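You operate a simulated robot arm through the tools that you are given. There is no shell and no other tool. Be economical: measure what you need, move in short steps, check, and stop when the job is done.

You run a simulated robot arm. Do the job below in one go: nothing can be reset, and whatever is moved stays where it is left.

JOB
Put the beige carton on top of the paper roll on the low bench.

Only the result counts: the job must be done as asked and must still hold three seconds after the hand-in. Knocking over, shifting, dropping, spilling or breaking anything else fails it.

ROBOT AND FRAMES
A 5-joint arm with a two-finger parallel gripper, fixed in place. Base frame: the origin is at the foot of the arm, x ahead of it, y to its left, z up; the work surface is at about z = 0. Readings come in mm, rad, newtons and seconds.
With the tool pointing down near the work surface it reaches from about 260 to 600 mm from the base axis. Its first joint turns from -1.152 to 1.152 rad. The tool tilts only in the upright plane through the base axis and itself; it spins freely about its own axis. Payload 1.57 kg.
The tool frame sits at the grasp point between the pads (the TCP): z along the fingers, y along the line on which they close. The tips reach 30 mm beyond it. The gripper opens to 80 mm. The fingers are 17 mm wide and 12 mm thick; the gripper's body (40 by 82 mm) begins 80 mm behind the TCP.
Orientation is that of the tool frame in the base frame, as a unit quaternion [w, x, y, z]. With the fingers straight down and closing along the base's y, the tool's x points along the base's -x, its y along +y and its z along -z.

CONTROLS
- The arm moves only by the tool nudge_tool. Its argument "moves" is a list of rows, each an object of numbers (a shift or turn left out is 0, a gripper value left out holds the last): "x", "y", "z": the shift along the tool's x, y, z in units of 200 mm (1.0 is 200 mm); "ax", "ay", "az": the turn, a rotation vector about the tool's x, y, z in units of 45 degrees (1.0 is 45 degrees); "fingers": the closure, from 0 (fully open) to 1 (shut). In form: [{"x": .., "y": .., "z": .., "ax": .., "ay": .., "az": .., "fingers": ..}, ...]. A call has 1 to 8 rows; each row is the pose to reach, as a shift and turn from the pose commanded when the call began, along the tool's axes at that moment. A call with a number of a shift or a turn outside -1 to 1 is refused whole. Rows are played at 5 a second. More than 50 mm and 0.15 rad between two rows, or a gripper value outside its range, and nothing of the call is played. A pose out of reach is approached as far as the arm can. The call stops where the force on the tool passes 40 N (or 10 N more than at its start, if that is more) or the arm is blocked; 0.2 s more then pass. Each finger travels about 153 mm/s and halts on what it meets, pressing with about 20 N; the grip force reading is that of the motor and also rises with nothing between the fingers. The clock runs only during rows and for 0.2 s after the last one: add rows that repeat a pose to give the fingers time. The reply holds the time, the measured pose of the TCP, the force on the tool along the base axes, the opening and the grip force, in the units named above and with some noise.
- Cameras (640 x 400 px; columns grow to the right, rows downward): "scene" is fixed at [44.9, 415.2, 541.1]; the picture's right is [-0.61, -0.79, 0.00], its down [-0.45, 0.35, -0.82] and it looks along [0.65, -0.50, -0.57] (base axes); focal length 214 px, centre (320, 200). "wrist" rides on the gripper at [72, -7, -122] in the tool frame; the picture's right is [0.09, 1.00, 0.00], its down [-0.84, 0.08, -0.54] and it looks along [-0.54, 0.05, 0.84] (tool axes); focal length 238 px, centre (320, 200). There is no depth. A picture from a camera that has moved, and an enlarged one, comes with that camera's place and axes in the base frame and with its lens. The place of the scene camera against the robot may be out by one fixed shift of up to 25 mm in any direction.
- get_image(camera): a new picture of that camera. The clock stands still meanwhile.
- close_up(camera, box): a new picture of the part [left, top, right, bottom] of that camera's present view, enlarged. The clock stands still meanwhile.
- sign_off(): hands the job in; it is judged then, once.

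Go step by step. Nothing tells you positions but the pictures and the camera data: compare them with the known pose of the tool, close in by small moves and look again before you grip or let go. The budget is 90 turns and 46 pictures, counting those below and the enlarged ones. Unless the task says otherwise, let go and move clear before handing in, and close with one line.

The tools are called after ">>>" by a JSON object that holds its "name" and its "arguments". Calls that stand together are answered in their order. nudge_tool: Moves the arm, as the interface text tells. Its arguments: {"type":"object","properties":{"moves":{"type":"array"}},"required":["moves"]} The other tools are called the same way: get_image (camera) takes a picture; close_up (camera, box) takes an enlarged picture of a part of a camera's view; sign_off () hands the job in.

At the start:

```text
time_s: 0.0
tcp_pos: [332.1, 78.4, 427.2]
tcp_rot: [0.0, 0.0, 1.0, 0.0]
force: [-0.2, 0.1, -0.8]
grip_width: 79.9
grip_force: 0.0
```

scene: 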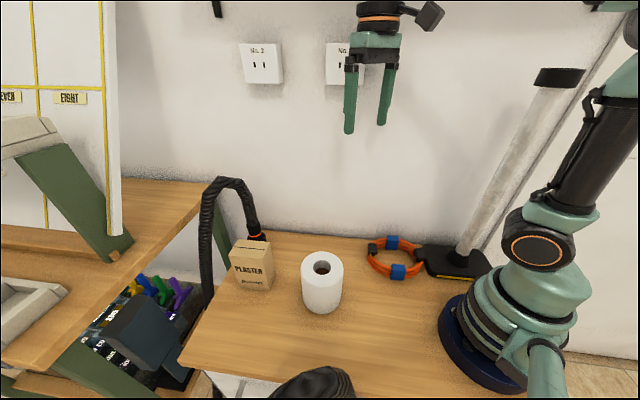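
wrist: 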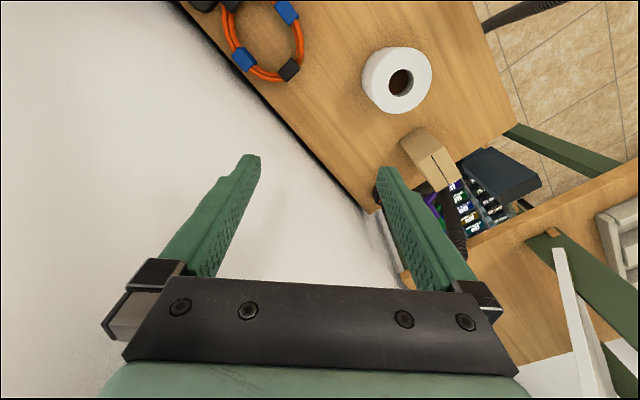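

I see the carton (PLASTER) and the upright paper roll on the bench. First I'll enlarge both views to measure them.

>>> {"name": "close_up", "arguments": {"camera": "scene", "box": [200, 210, 360, 330]}}

>>> {"name": "close_up", "arguments": {"camera": "wrist", "box": [340, 30, 500, 220]}}

```text
3.33 times, centred on (280, 270) of scene
camera zoom: at [44.9, 415.2, 541.1], right [-0.61, -0.79, 0.0], down [-0.45, 0.35, -0.82], along [0.65, -0.5, -0.57], focal length 715 px, centre (453, -33)
```

zoom: 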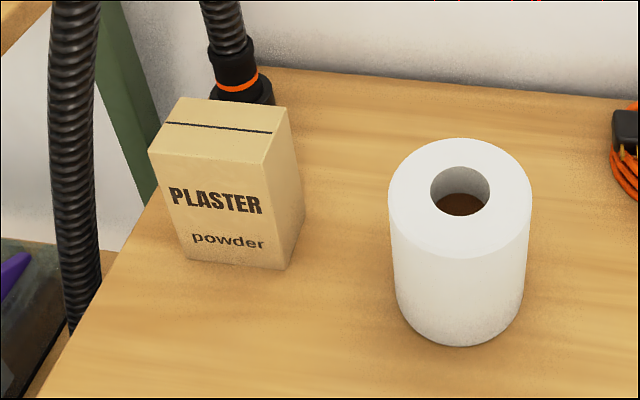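

```text
2.11 times, centred on (420, 125) of wrist
camera zoom: at [260.0, 71.4, 548.9], right [-0.09, 1.0, 0.0], down [0.84, 0.08, 0.54], along [0.54, 0.05, -0.84], focal length 502 px, centre (110, 358)
```

zoom: 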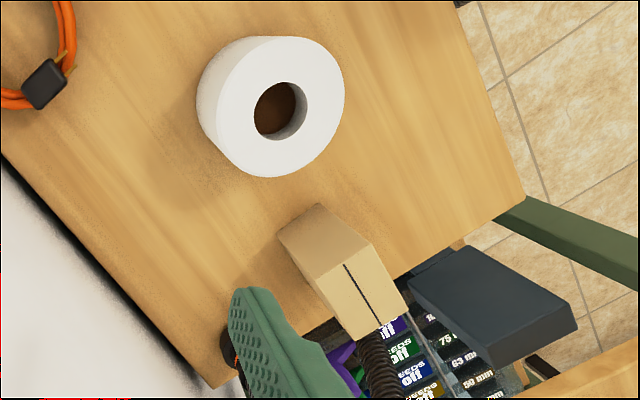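

Estimates: carton about 54 x 75 mm with its top at z≈127, centred near (440, 323) and turned about 45°. The roll is centred near (297, 202) with its top at z≈107. I'll move partway there with a 45° yaw and look again.

>>> {"name": "nudge_tool", "arguments": {"moves": [{"x": -0.03, "y": 0.095, "z": 0.06, "az": -0.125, "fingers": 0}, {"x": -0.06, "y": 0.19, "z": 0.12, "az": -0.25}, {"x": -0.09, "y": 0.285, "z": 0.18, "az": -0.375}, {"x": -0.12, "y": 0.38, "z": 0.24, "az": -0.5}, {"x": -0.15, "y": 0.475, "z": 0.3, "az": -0.625}, {"x": -0.18, "y": 0.57, "z": 0.36, "az": -0.75}, {"x": -0.21, "y": 0.665, "z": 0.42, "az": -0.875}, {"x": -0.24, "y": 0.76, "z": 0.48, "az": -1.0}]}}

>>> {"name": "get_image", "arguments": {"camera": "wrist"}}

>>> {"name": "get_image", "arguments": {"camera": "scene"}}

```text
time_s: 1.8
tcp_pos: [381.4, 231.2, 331.7]
tcp_rot: [0.0, -0.383, 0.924, 0.0]
force: [-0.1, 0.3, -0.6]
grip_width: 79.8
grip_force: 0.1
```

```text
41 pictures are left
camera wrist: at [334.7, 174.7, 453.6], right [-0.77, 0.64, 0.0], down [0.54, 0.65, 0.54], along [0.35, 0.42, -0.84], focal length 238 px, centre (320, 200)
```

wrist: 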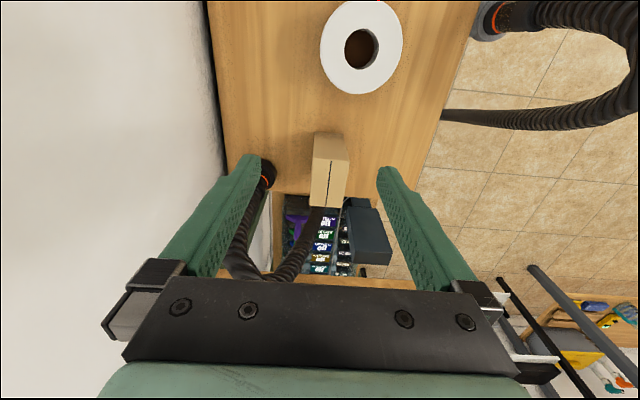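

```text
40 pictures are left
```

scene: 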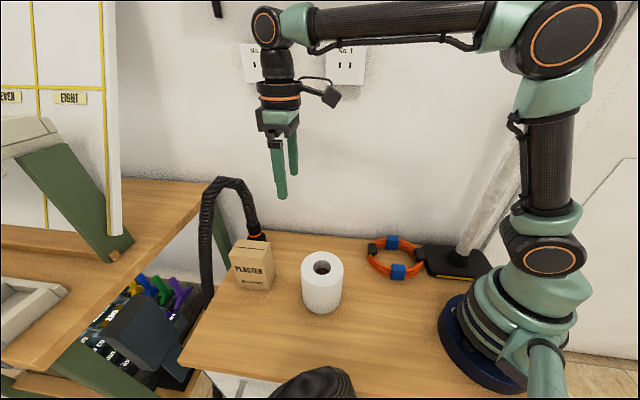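

The hose arcs around (580, 300) to (565, 390), well beyond the carton. I'll zoom in to refine the carton and roll positions.

>>> {"name": "close_up", "arguments": {"camera": "wrist", "box": [270, 0, 430, 220]}}

```text
1.82 times, centred on (350, 110) of wrist
camera zoom: at [334.7, 174.7, 453.6], right [-0.77, 0.64, 0.0], down [0.54, 0.65, 0.54], along [0.35, 0.42, -0.84], focal length 433 px, centre (266, 364)
```

zoom: 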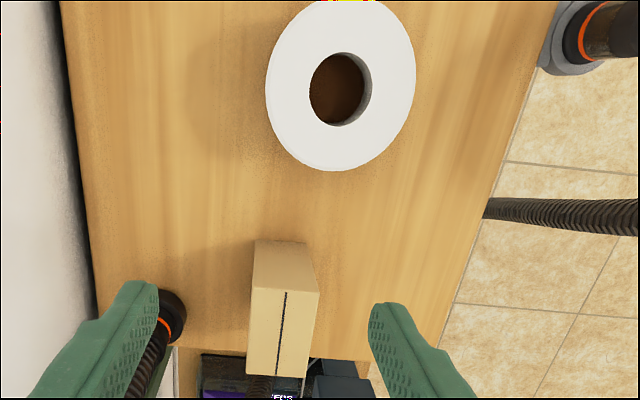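

This confirms the carton centre at about (442, 324), with the closing direction already aligned within about 1°. I'll move to just above it.

>>> {"name": "nudge_tool", "arguments": {"moves": [{"x": -0.135, "y": 0.029, "z": 0.08}, {"x": -0.27, "y": 0.058, "z": 0.18}, {"x": -0.405, "y": 0.087, "z": 0.3}, {"x": -0.54, "y": 0.116, "z": 0.42}, {"x": -0.54, "y": 0.116, "z": 0.54}, {"x": -0.54, "y": 0.116, "z": 0.62}, {"x": -0.54, "y": 0.116, "z": 0.62}]}}

>>> {"name": "get_image", "arguments": {"camera": "wrist"}}

>>> {"name": "close_up", "arguments": {"camera": "scene", "box": [180, 130, 340, 300]}}

```text
time_s: 3.4
tcp_pos: [440.2, 322.7, 208.4]
tcp_rot: [0.0, -0.383, 0.924, 0.001]
force: [0.4, -0.6, 1.3]
grip_width: 79.9
grip_force: 0.0
```

```text
38 pictures are left
camera wrist: at [393.6, 266.7, 328.6], right [-0.77, 0.64, 0.0], down [0.54, 0.65, 0.54], along [0.35, 0.42, -0.84], focal length 238 px, centre (320, 200)
```

wrist: 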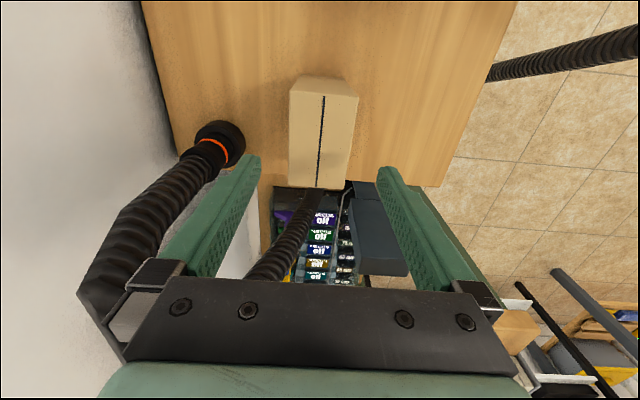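

```text
2.35 times, centred on (260, 215) of scene
camera zoom: at [44.9, 415.2, 541.1], right [-0.61, -0.79, 0.0], down [-0.45, 0.35, -0.82], along [0.65, -0.5, -0.57], focal length 505 px, centre (461, 165)
```

zoom: 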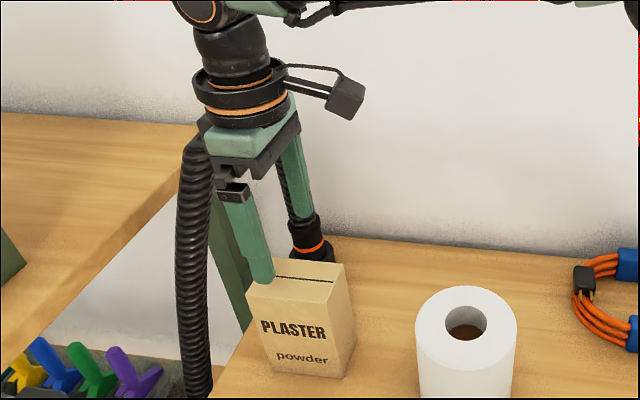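

The gripper is centred over the carton within about 2 mm. I'll add a small 2° yaw and descend to z≈78.

>>> {"name": "nudge_tool", "arguments": {"moves": [{"x": -0.01, "y": 0.006, "z": 0.1, "az": -0.045}, {"x": -0.01, "y": 0.006, "z": 0.2, "az": -0.045}, {"x": -0.01, "y": 0.006, "z": 0.3, "az": -0.045}, {"x": -0.01, "y": 0.006, "z": 0.4, "az": -0.045}, {"x": -0.01, "y": 0.006, "z": 0.5, "az": -0.045}, {"x": -0.01, "y": 0.006, "z": 0.6, "az": -0.045}, {"x": -0.01, "y": 0.006, "z": 0.65, "az": -0.045}]}}

>>> {"name": "get_image", "arguments": {"camera": "wrist"}}

>>> {"name": "close_up", "arguments": {"camera": "scene", "box": [180, 160, 340, 320]}}

```text
time_s: 5.0
tcp_pos: [440.5, 325.3, 76.0]
tcp_rot: [0.0, -0.399, 0.917, 0.0]
force: [0.2, 0.3, 0.7]
grip_width: 80.1
grip_force: 0.1
```

```text
36 pictures are left
camera wrist: at [396.4, 267.7, 197.6], right [-0.79, 0.61, 0.0], down [0.51, 0.66, 0.54], along [0.33, 0.43, -0.84], focal length 238 px, centre (320, 200)
```

wrist: 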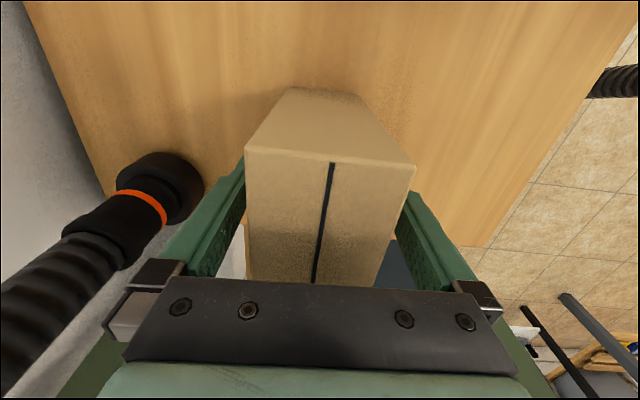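

```text
2.50 times, centred on (260, 240) of scene
camera zoom: at [44.9, 415.2, 541.1], right [-0.61, -0.79, 0.0], down [-0.45, 0.35, -0.82], along [0.65, -0.5, -0.57], focal length 536 px, centre (470, 100)
```

zoom: 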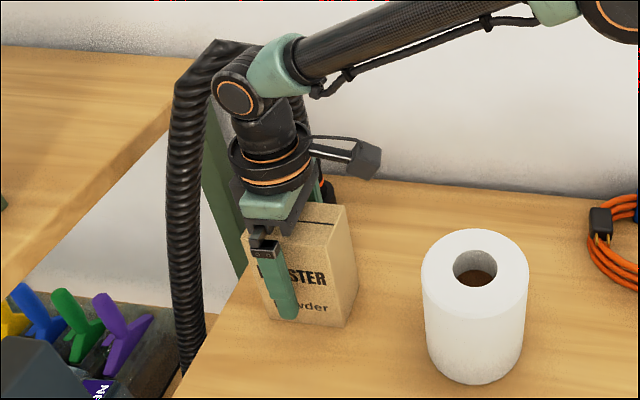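

The fingers straddle the carton cleanly. Closing now.

>>> {"name": "nudge_tool", "arguments": {"moves": [{"fingers": 0.2}, {"fingers": 0.35}, {"fingers": 0.5}, {"fingers": 0.7}, {"fingers": 1}, {"fingers": 1}, {"fingers": 1}]}}

```text
time_s: 6.6
tcp_pos: [440.5, 324.2, 75.3]
tcp_rot: [0.0, -0.398, 0.917, 0.0]
force: [0.7, 0.7, 0.5]
grip_width: 55.0
grip_force: 19.7
```

Gripped at 55 mm. I'll lift slowly.

>>> {"name": "nudge_tool", "arguments": {"moves": [{"z": -0.05}, {"z": -0.1}, {"z": -0.2}, {"z": -0.3}, {"z": -0.42}, {"z": -0.54}, {"z": -0.66}, {"z": -0.75}]}}

>>> {"name": "get_image", "arguments": {"camera": "wrist"}}

>>> {"name": "get_image", "arguments": {"camera": "scene"}}

```text
time_s: 8.4
tcp_pos: [441.6, 326.5, 228.8]
tcp_rot: [0.0, -0.399, 0.917, 0.0]
force: [-0.4, 0.4, -1.8]
grip_width: 55.1
grip_force: 20.3
```

```text
34 pictures are left
camera wrist: at [397.1, 268.6, 349.6], right [-0.79, 0.61, 0.0], down [0.51, 0.66, 0.54], along [0.33, 0.43, -0.84], focal length 238 px, centre (320, 200)
```

wrist: 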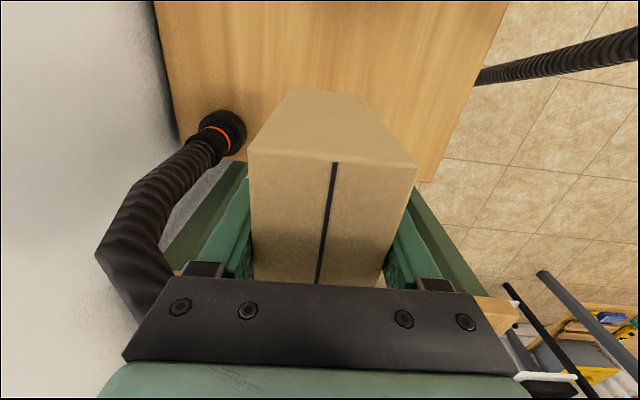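

```text
33 pictures are left
```

scene: 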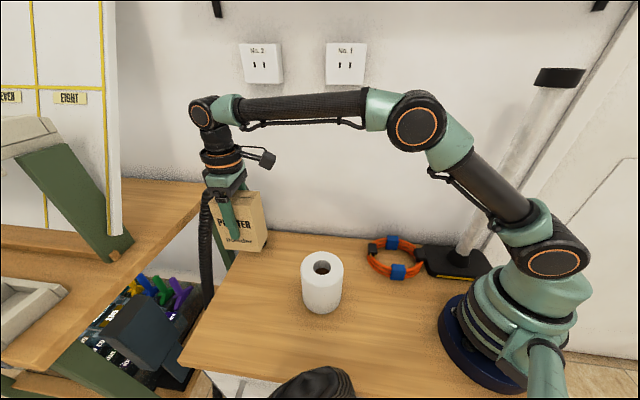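

The carton is held squarely. I'll carry it over the roll at (297, 205), with about 45 mm clearance.

>>> {"name": "nudge_tool", "arguments": {"moves": [{"x": 0.08, "y": 0.01}, {"x": 0.2, "y": 0.025}, {"x": 0.34, "y": 0.042}, {"x": 0.5, "y": 0.062}, {"x": 0.66, "y": 0.082}, {"x": 0.8, "y": 0.1}, {"x": 0.9, "y": 0.111}, {"x": 0.93, "y": 0.115}]}}

>>> {"name": "get_image", "arguments": {"camera": "wrist"}}

>>> {"name": "close_up", "arguments": {"camera": "scene", "box": [240, 180, 400, 330]}}

```text
time_s: 10.2
tcp_pos: [298.0, 206.0, 227.5]
tcp_rot: [0.0, -0.399, 0.917, 0.0]
force: [-0.1, -0.3, -2.0]
grip_width: 55.1
grip_force: 19.7
```

```text
32 pictures are left
camera wrist: at [252.8, 147.9, 348.5], right [-0.79, 0.61, 0.0], down [0.51, 0.66, 0.54], along [0.33, 0.43, -0.84], focal length 238 px, centre (320, 200)
```

wrist: 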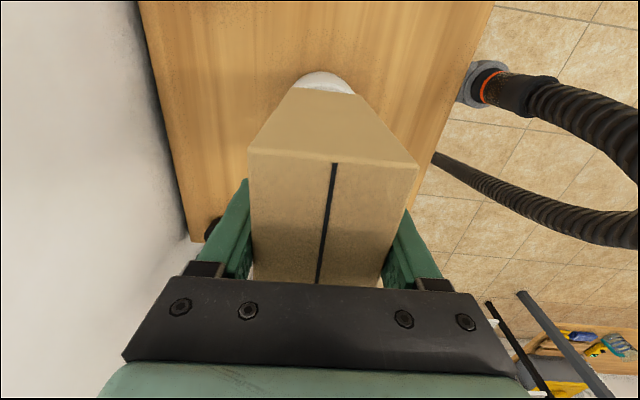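

```text
2.67 times, centred on (320, 255) of scene
camera zoom: at [44.9, 415.2, 541.1], right [-0.61, -0.79, 0.0], down [-0.45, 0.35, -0.82], along [0.65, -0.5, -0.57], focal length 572 px, centre (320, 53)
```

zoom: 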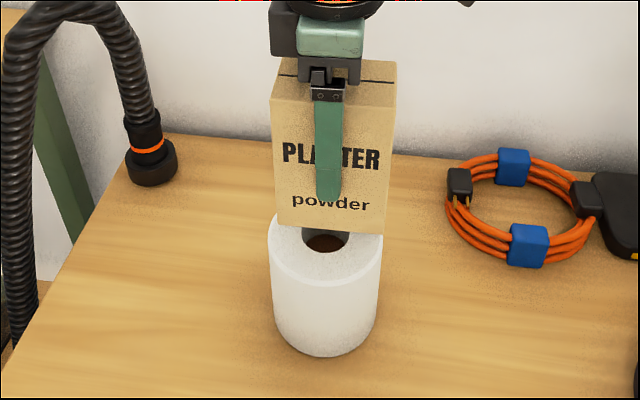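

Alignment is good to within about 5 mm. I'll shift a few mm outward and lower carefully, stopping above the expected contact at TCP z≈178–183.

>>> {"name": "nudge_tool", "arguments": {"moves": [{"x": -0.01, "z": 0.04}, {"x": -0.015, "z": 0.08}, {"x": -0.015, "z": 0.12}, {"x": -0.015, "z": 0.16}, {"x": -0.015, "z": 0.18}, {"x": -0.015, "z": 0.18}]}}

>>> {"name": "close_up", "arguments": {"camera": "scene", "box": [280, 220, 360, 320]}}

>>> {"name": "close_up", "arguments": {"camera": "wrist", "box": [240, 40, 420, 180]}}

```text
time_s: 11.6
tcp_pos: [298.9, 207.2, 192.4]
tcp_rot: [0.0, -0.398, 0.917, 0.0]
force: [1.3, -0.4, -0.5]
grip_width: 54.8
grip_force: 19.7
```

```text
4.00 times, centred on (320, 270) of scene
camera zoom: at [44.9, 415.2, 541.1], right [-0.61, -0.79, 0.0], down [-0.45, 0.35, -0.82], along [0.65, -0.5, -0.57], focal length 858 px, centre (320, -80)
```

zoom: 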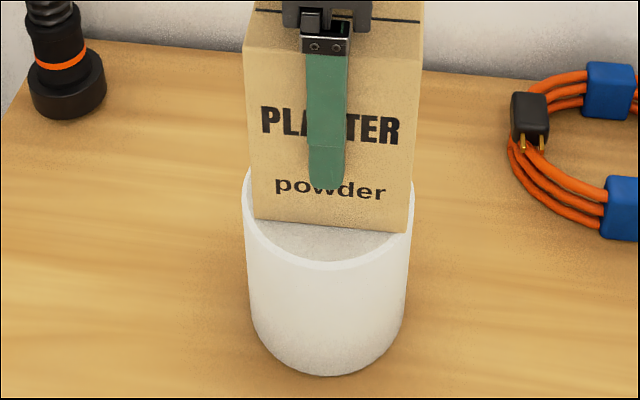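

```text
2.86 times, centred on (330, 110) of wrist
camera zoom: at [254.6, 150.0, 312.8], right [-0.79, 0.61, 0.0], down [0.51, 0.66, 0.54], along [0.33, 0.43, -0.84], focal length 681 px, centre (291, 457)
```

zoom: 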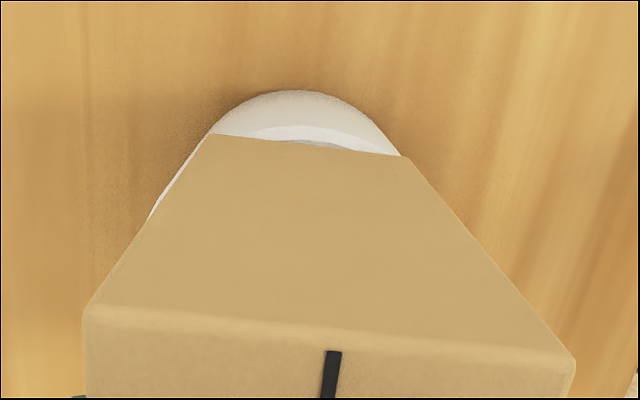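

The carton should go about 5 mm further outward to be centred. I'll shift it and then lower in small steps until I see contact force.

>>> {"name": "nudge_tool", "arguments": {"moves": [{"x": -0.015}, {"x": -0.028}, {"x": -0.028, "z": 0.01}, {"x": -0.028, "z": 0.02}, {"x": -0.028, "z": 0.03}, {"x": -0.028, "z": 0.04}, {"x": -0.028, "z": 0.04}]}}

>>> {"name": "close_up", "arguments": {"camera": "scene", "box": [280, 220, 360, 320]}}

```text
time_s: 13.2
tcp_pos: [302.9, 212.4, 183.9]
tcp_rot: [0.001, -0.398, 0.917, 0.0]
force: [2.6, -0.8, 19.6]
grip_width: 54.5
grip_force: 19.7
```

```text
4.00 times, centred on (320, 270) of scene
camera zoom: at [44.8, 415.2, 541.2], right [-0.61, -0.79, 0.0], down [-0.45, 0.35, -0.82], along [0.65, -0.5, -0.57], focal length 858 px, centre (320, -80)
```

zoom: 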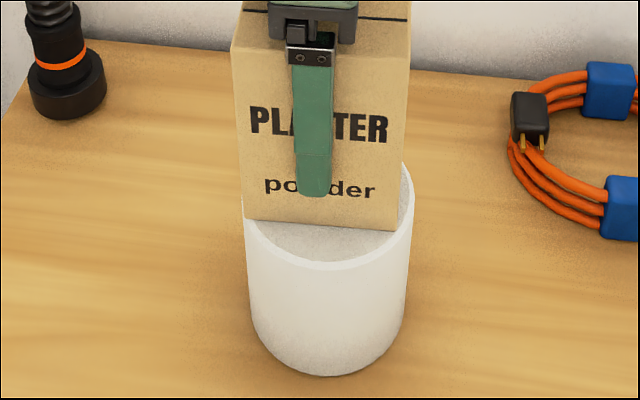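

Contact is firm at 19.6 N with the carton centred on the roll. I'll ease the pressing a little and check the force before releasing.

>>> {"name": "nudge_tool", "arguments": {"moves": [{"z": -0.003}, {"z": -0.005}, {"z": -0.005}]}}

```text
time_s: 14.0
tcp_pos: [302.4, 211.8, 184.5]
tcp_rot: [0.0, -0.4, 0.917, 0.0]
force: [4.0, 2.1, 10.4]
grip_width: 55.0
grip_force: 20.1
```

>>> {"name": "nudge_tool", "arguments": {"moves": [{"z": -0.002}, {"z": -0.004}, {"z": -0.004}]}}

```text
time_s: 14.8
tcp_pos: [301.6, 211.0, 184.7]
tcp_rot: [-0.002, -0.399, 0.917, -0.001]
force: [0.1, -0.5, -0.3]
grip_width: 54.8
grip_force: 19.5
```

The carton now just rests on the roll with almost no force. I'll open the fingers gradually.

>>> {"name": "nudge_tool", "arguments": {"moves": [{"fingers": 0.32}, {"fingers": 0.3}, {"fingers": 0.25}, {"fingers": 0.18}, {"fingers": 0.1}, {"fingers": 0.0}, {"fingers": 0.0}]}}

>>> {"name": "get_image", "arguments": {"camera": "wrist"}}

>>> {"name": "close_up", "arguments": {"camera": "scene", "box": [260, 180, 380, 320]}}

```text
time_s: 16.4
tcp_pos: [303.6, 210.9, 184.6]
tcp_rot: [0.0, -0.398, 0.917, 0.001]
force: [0.2, 0.6, 0.3]
grip_width: 80.0
grip_force: 0.1
```

```text
27 pictures are left
camera wrist: at [258.5, 153.6, 306.3], right [-0.79, 0.61, 0.0], down [0.51, 0.66, 0.54], along [0.33, 0.43, -0.84], focal length 238 px, centre (320, 200)
```

wrist: 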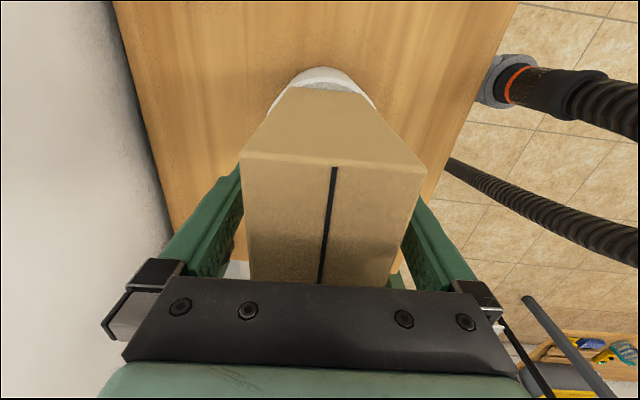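

```text
2.86 times, centred on (320, 250) of scene
camera zoom: at [44.9, 415.2, 541.1], right [-0.61, -0.79, 0.0], down [-0.45, 0.35, -0.82], along [0.65, -0.5, -0.57], focal length 613 px, centre (320, 57)
```

zoom: 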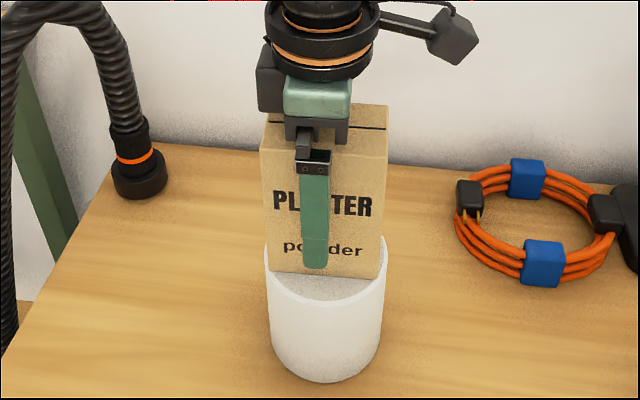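

The carton stands upright on the roll and both fingers are clear of it. I'll retreat straight up.

>>> {"name": "nudge_tool", "arguments": {"moves": [{"z": -0.08}, {"z": -0.18}, {"z": -0.3}, {"z": -0.42}, {"z": -0.54}, {"z": -0.66}, {"z": -0.75}, {"z": -0.75}]}}

>>> {"name": "get_image", "arguments": {"camera": "scene"}}

```text
time_s: 18.2
tcp_pos: [303.1, 211.6, 335.2]
tcp_rot: [0.0, -0.398, 0.917, -0.001]
force: [-0.1, 0.2, 0.4]
grip_width: 79.9
grip_force: 0.1
```

```text
25 pictures are left
```

scene: 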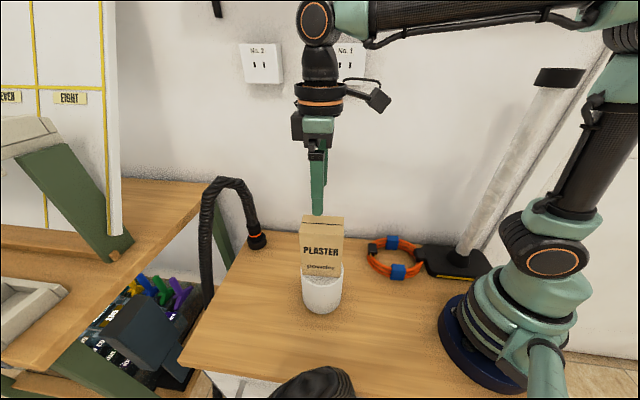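

The carton stands steadily on the roll, the gripper is clear, and nothing else has moved, so I'm handing in.

>>> {"name": "sign_off", "arguments": {}}

```text
The job is handed in.
```

The beige carton is standing upright and centred on top of the paper roll; I let go, moved the gripper clear above it and handed the job in.
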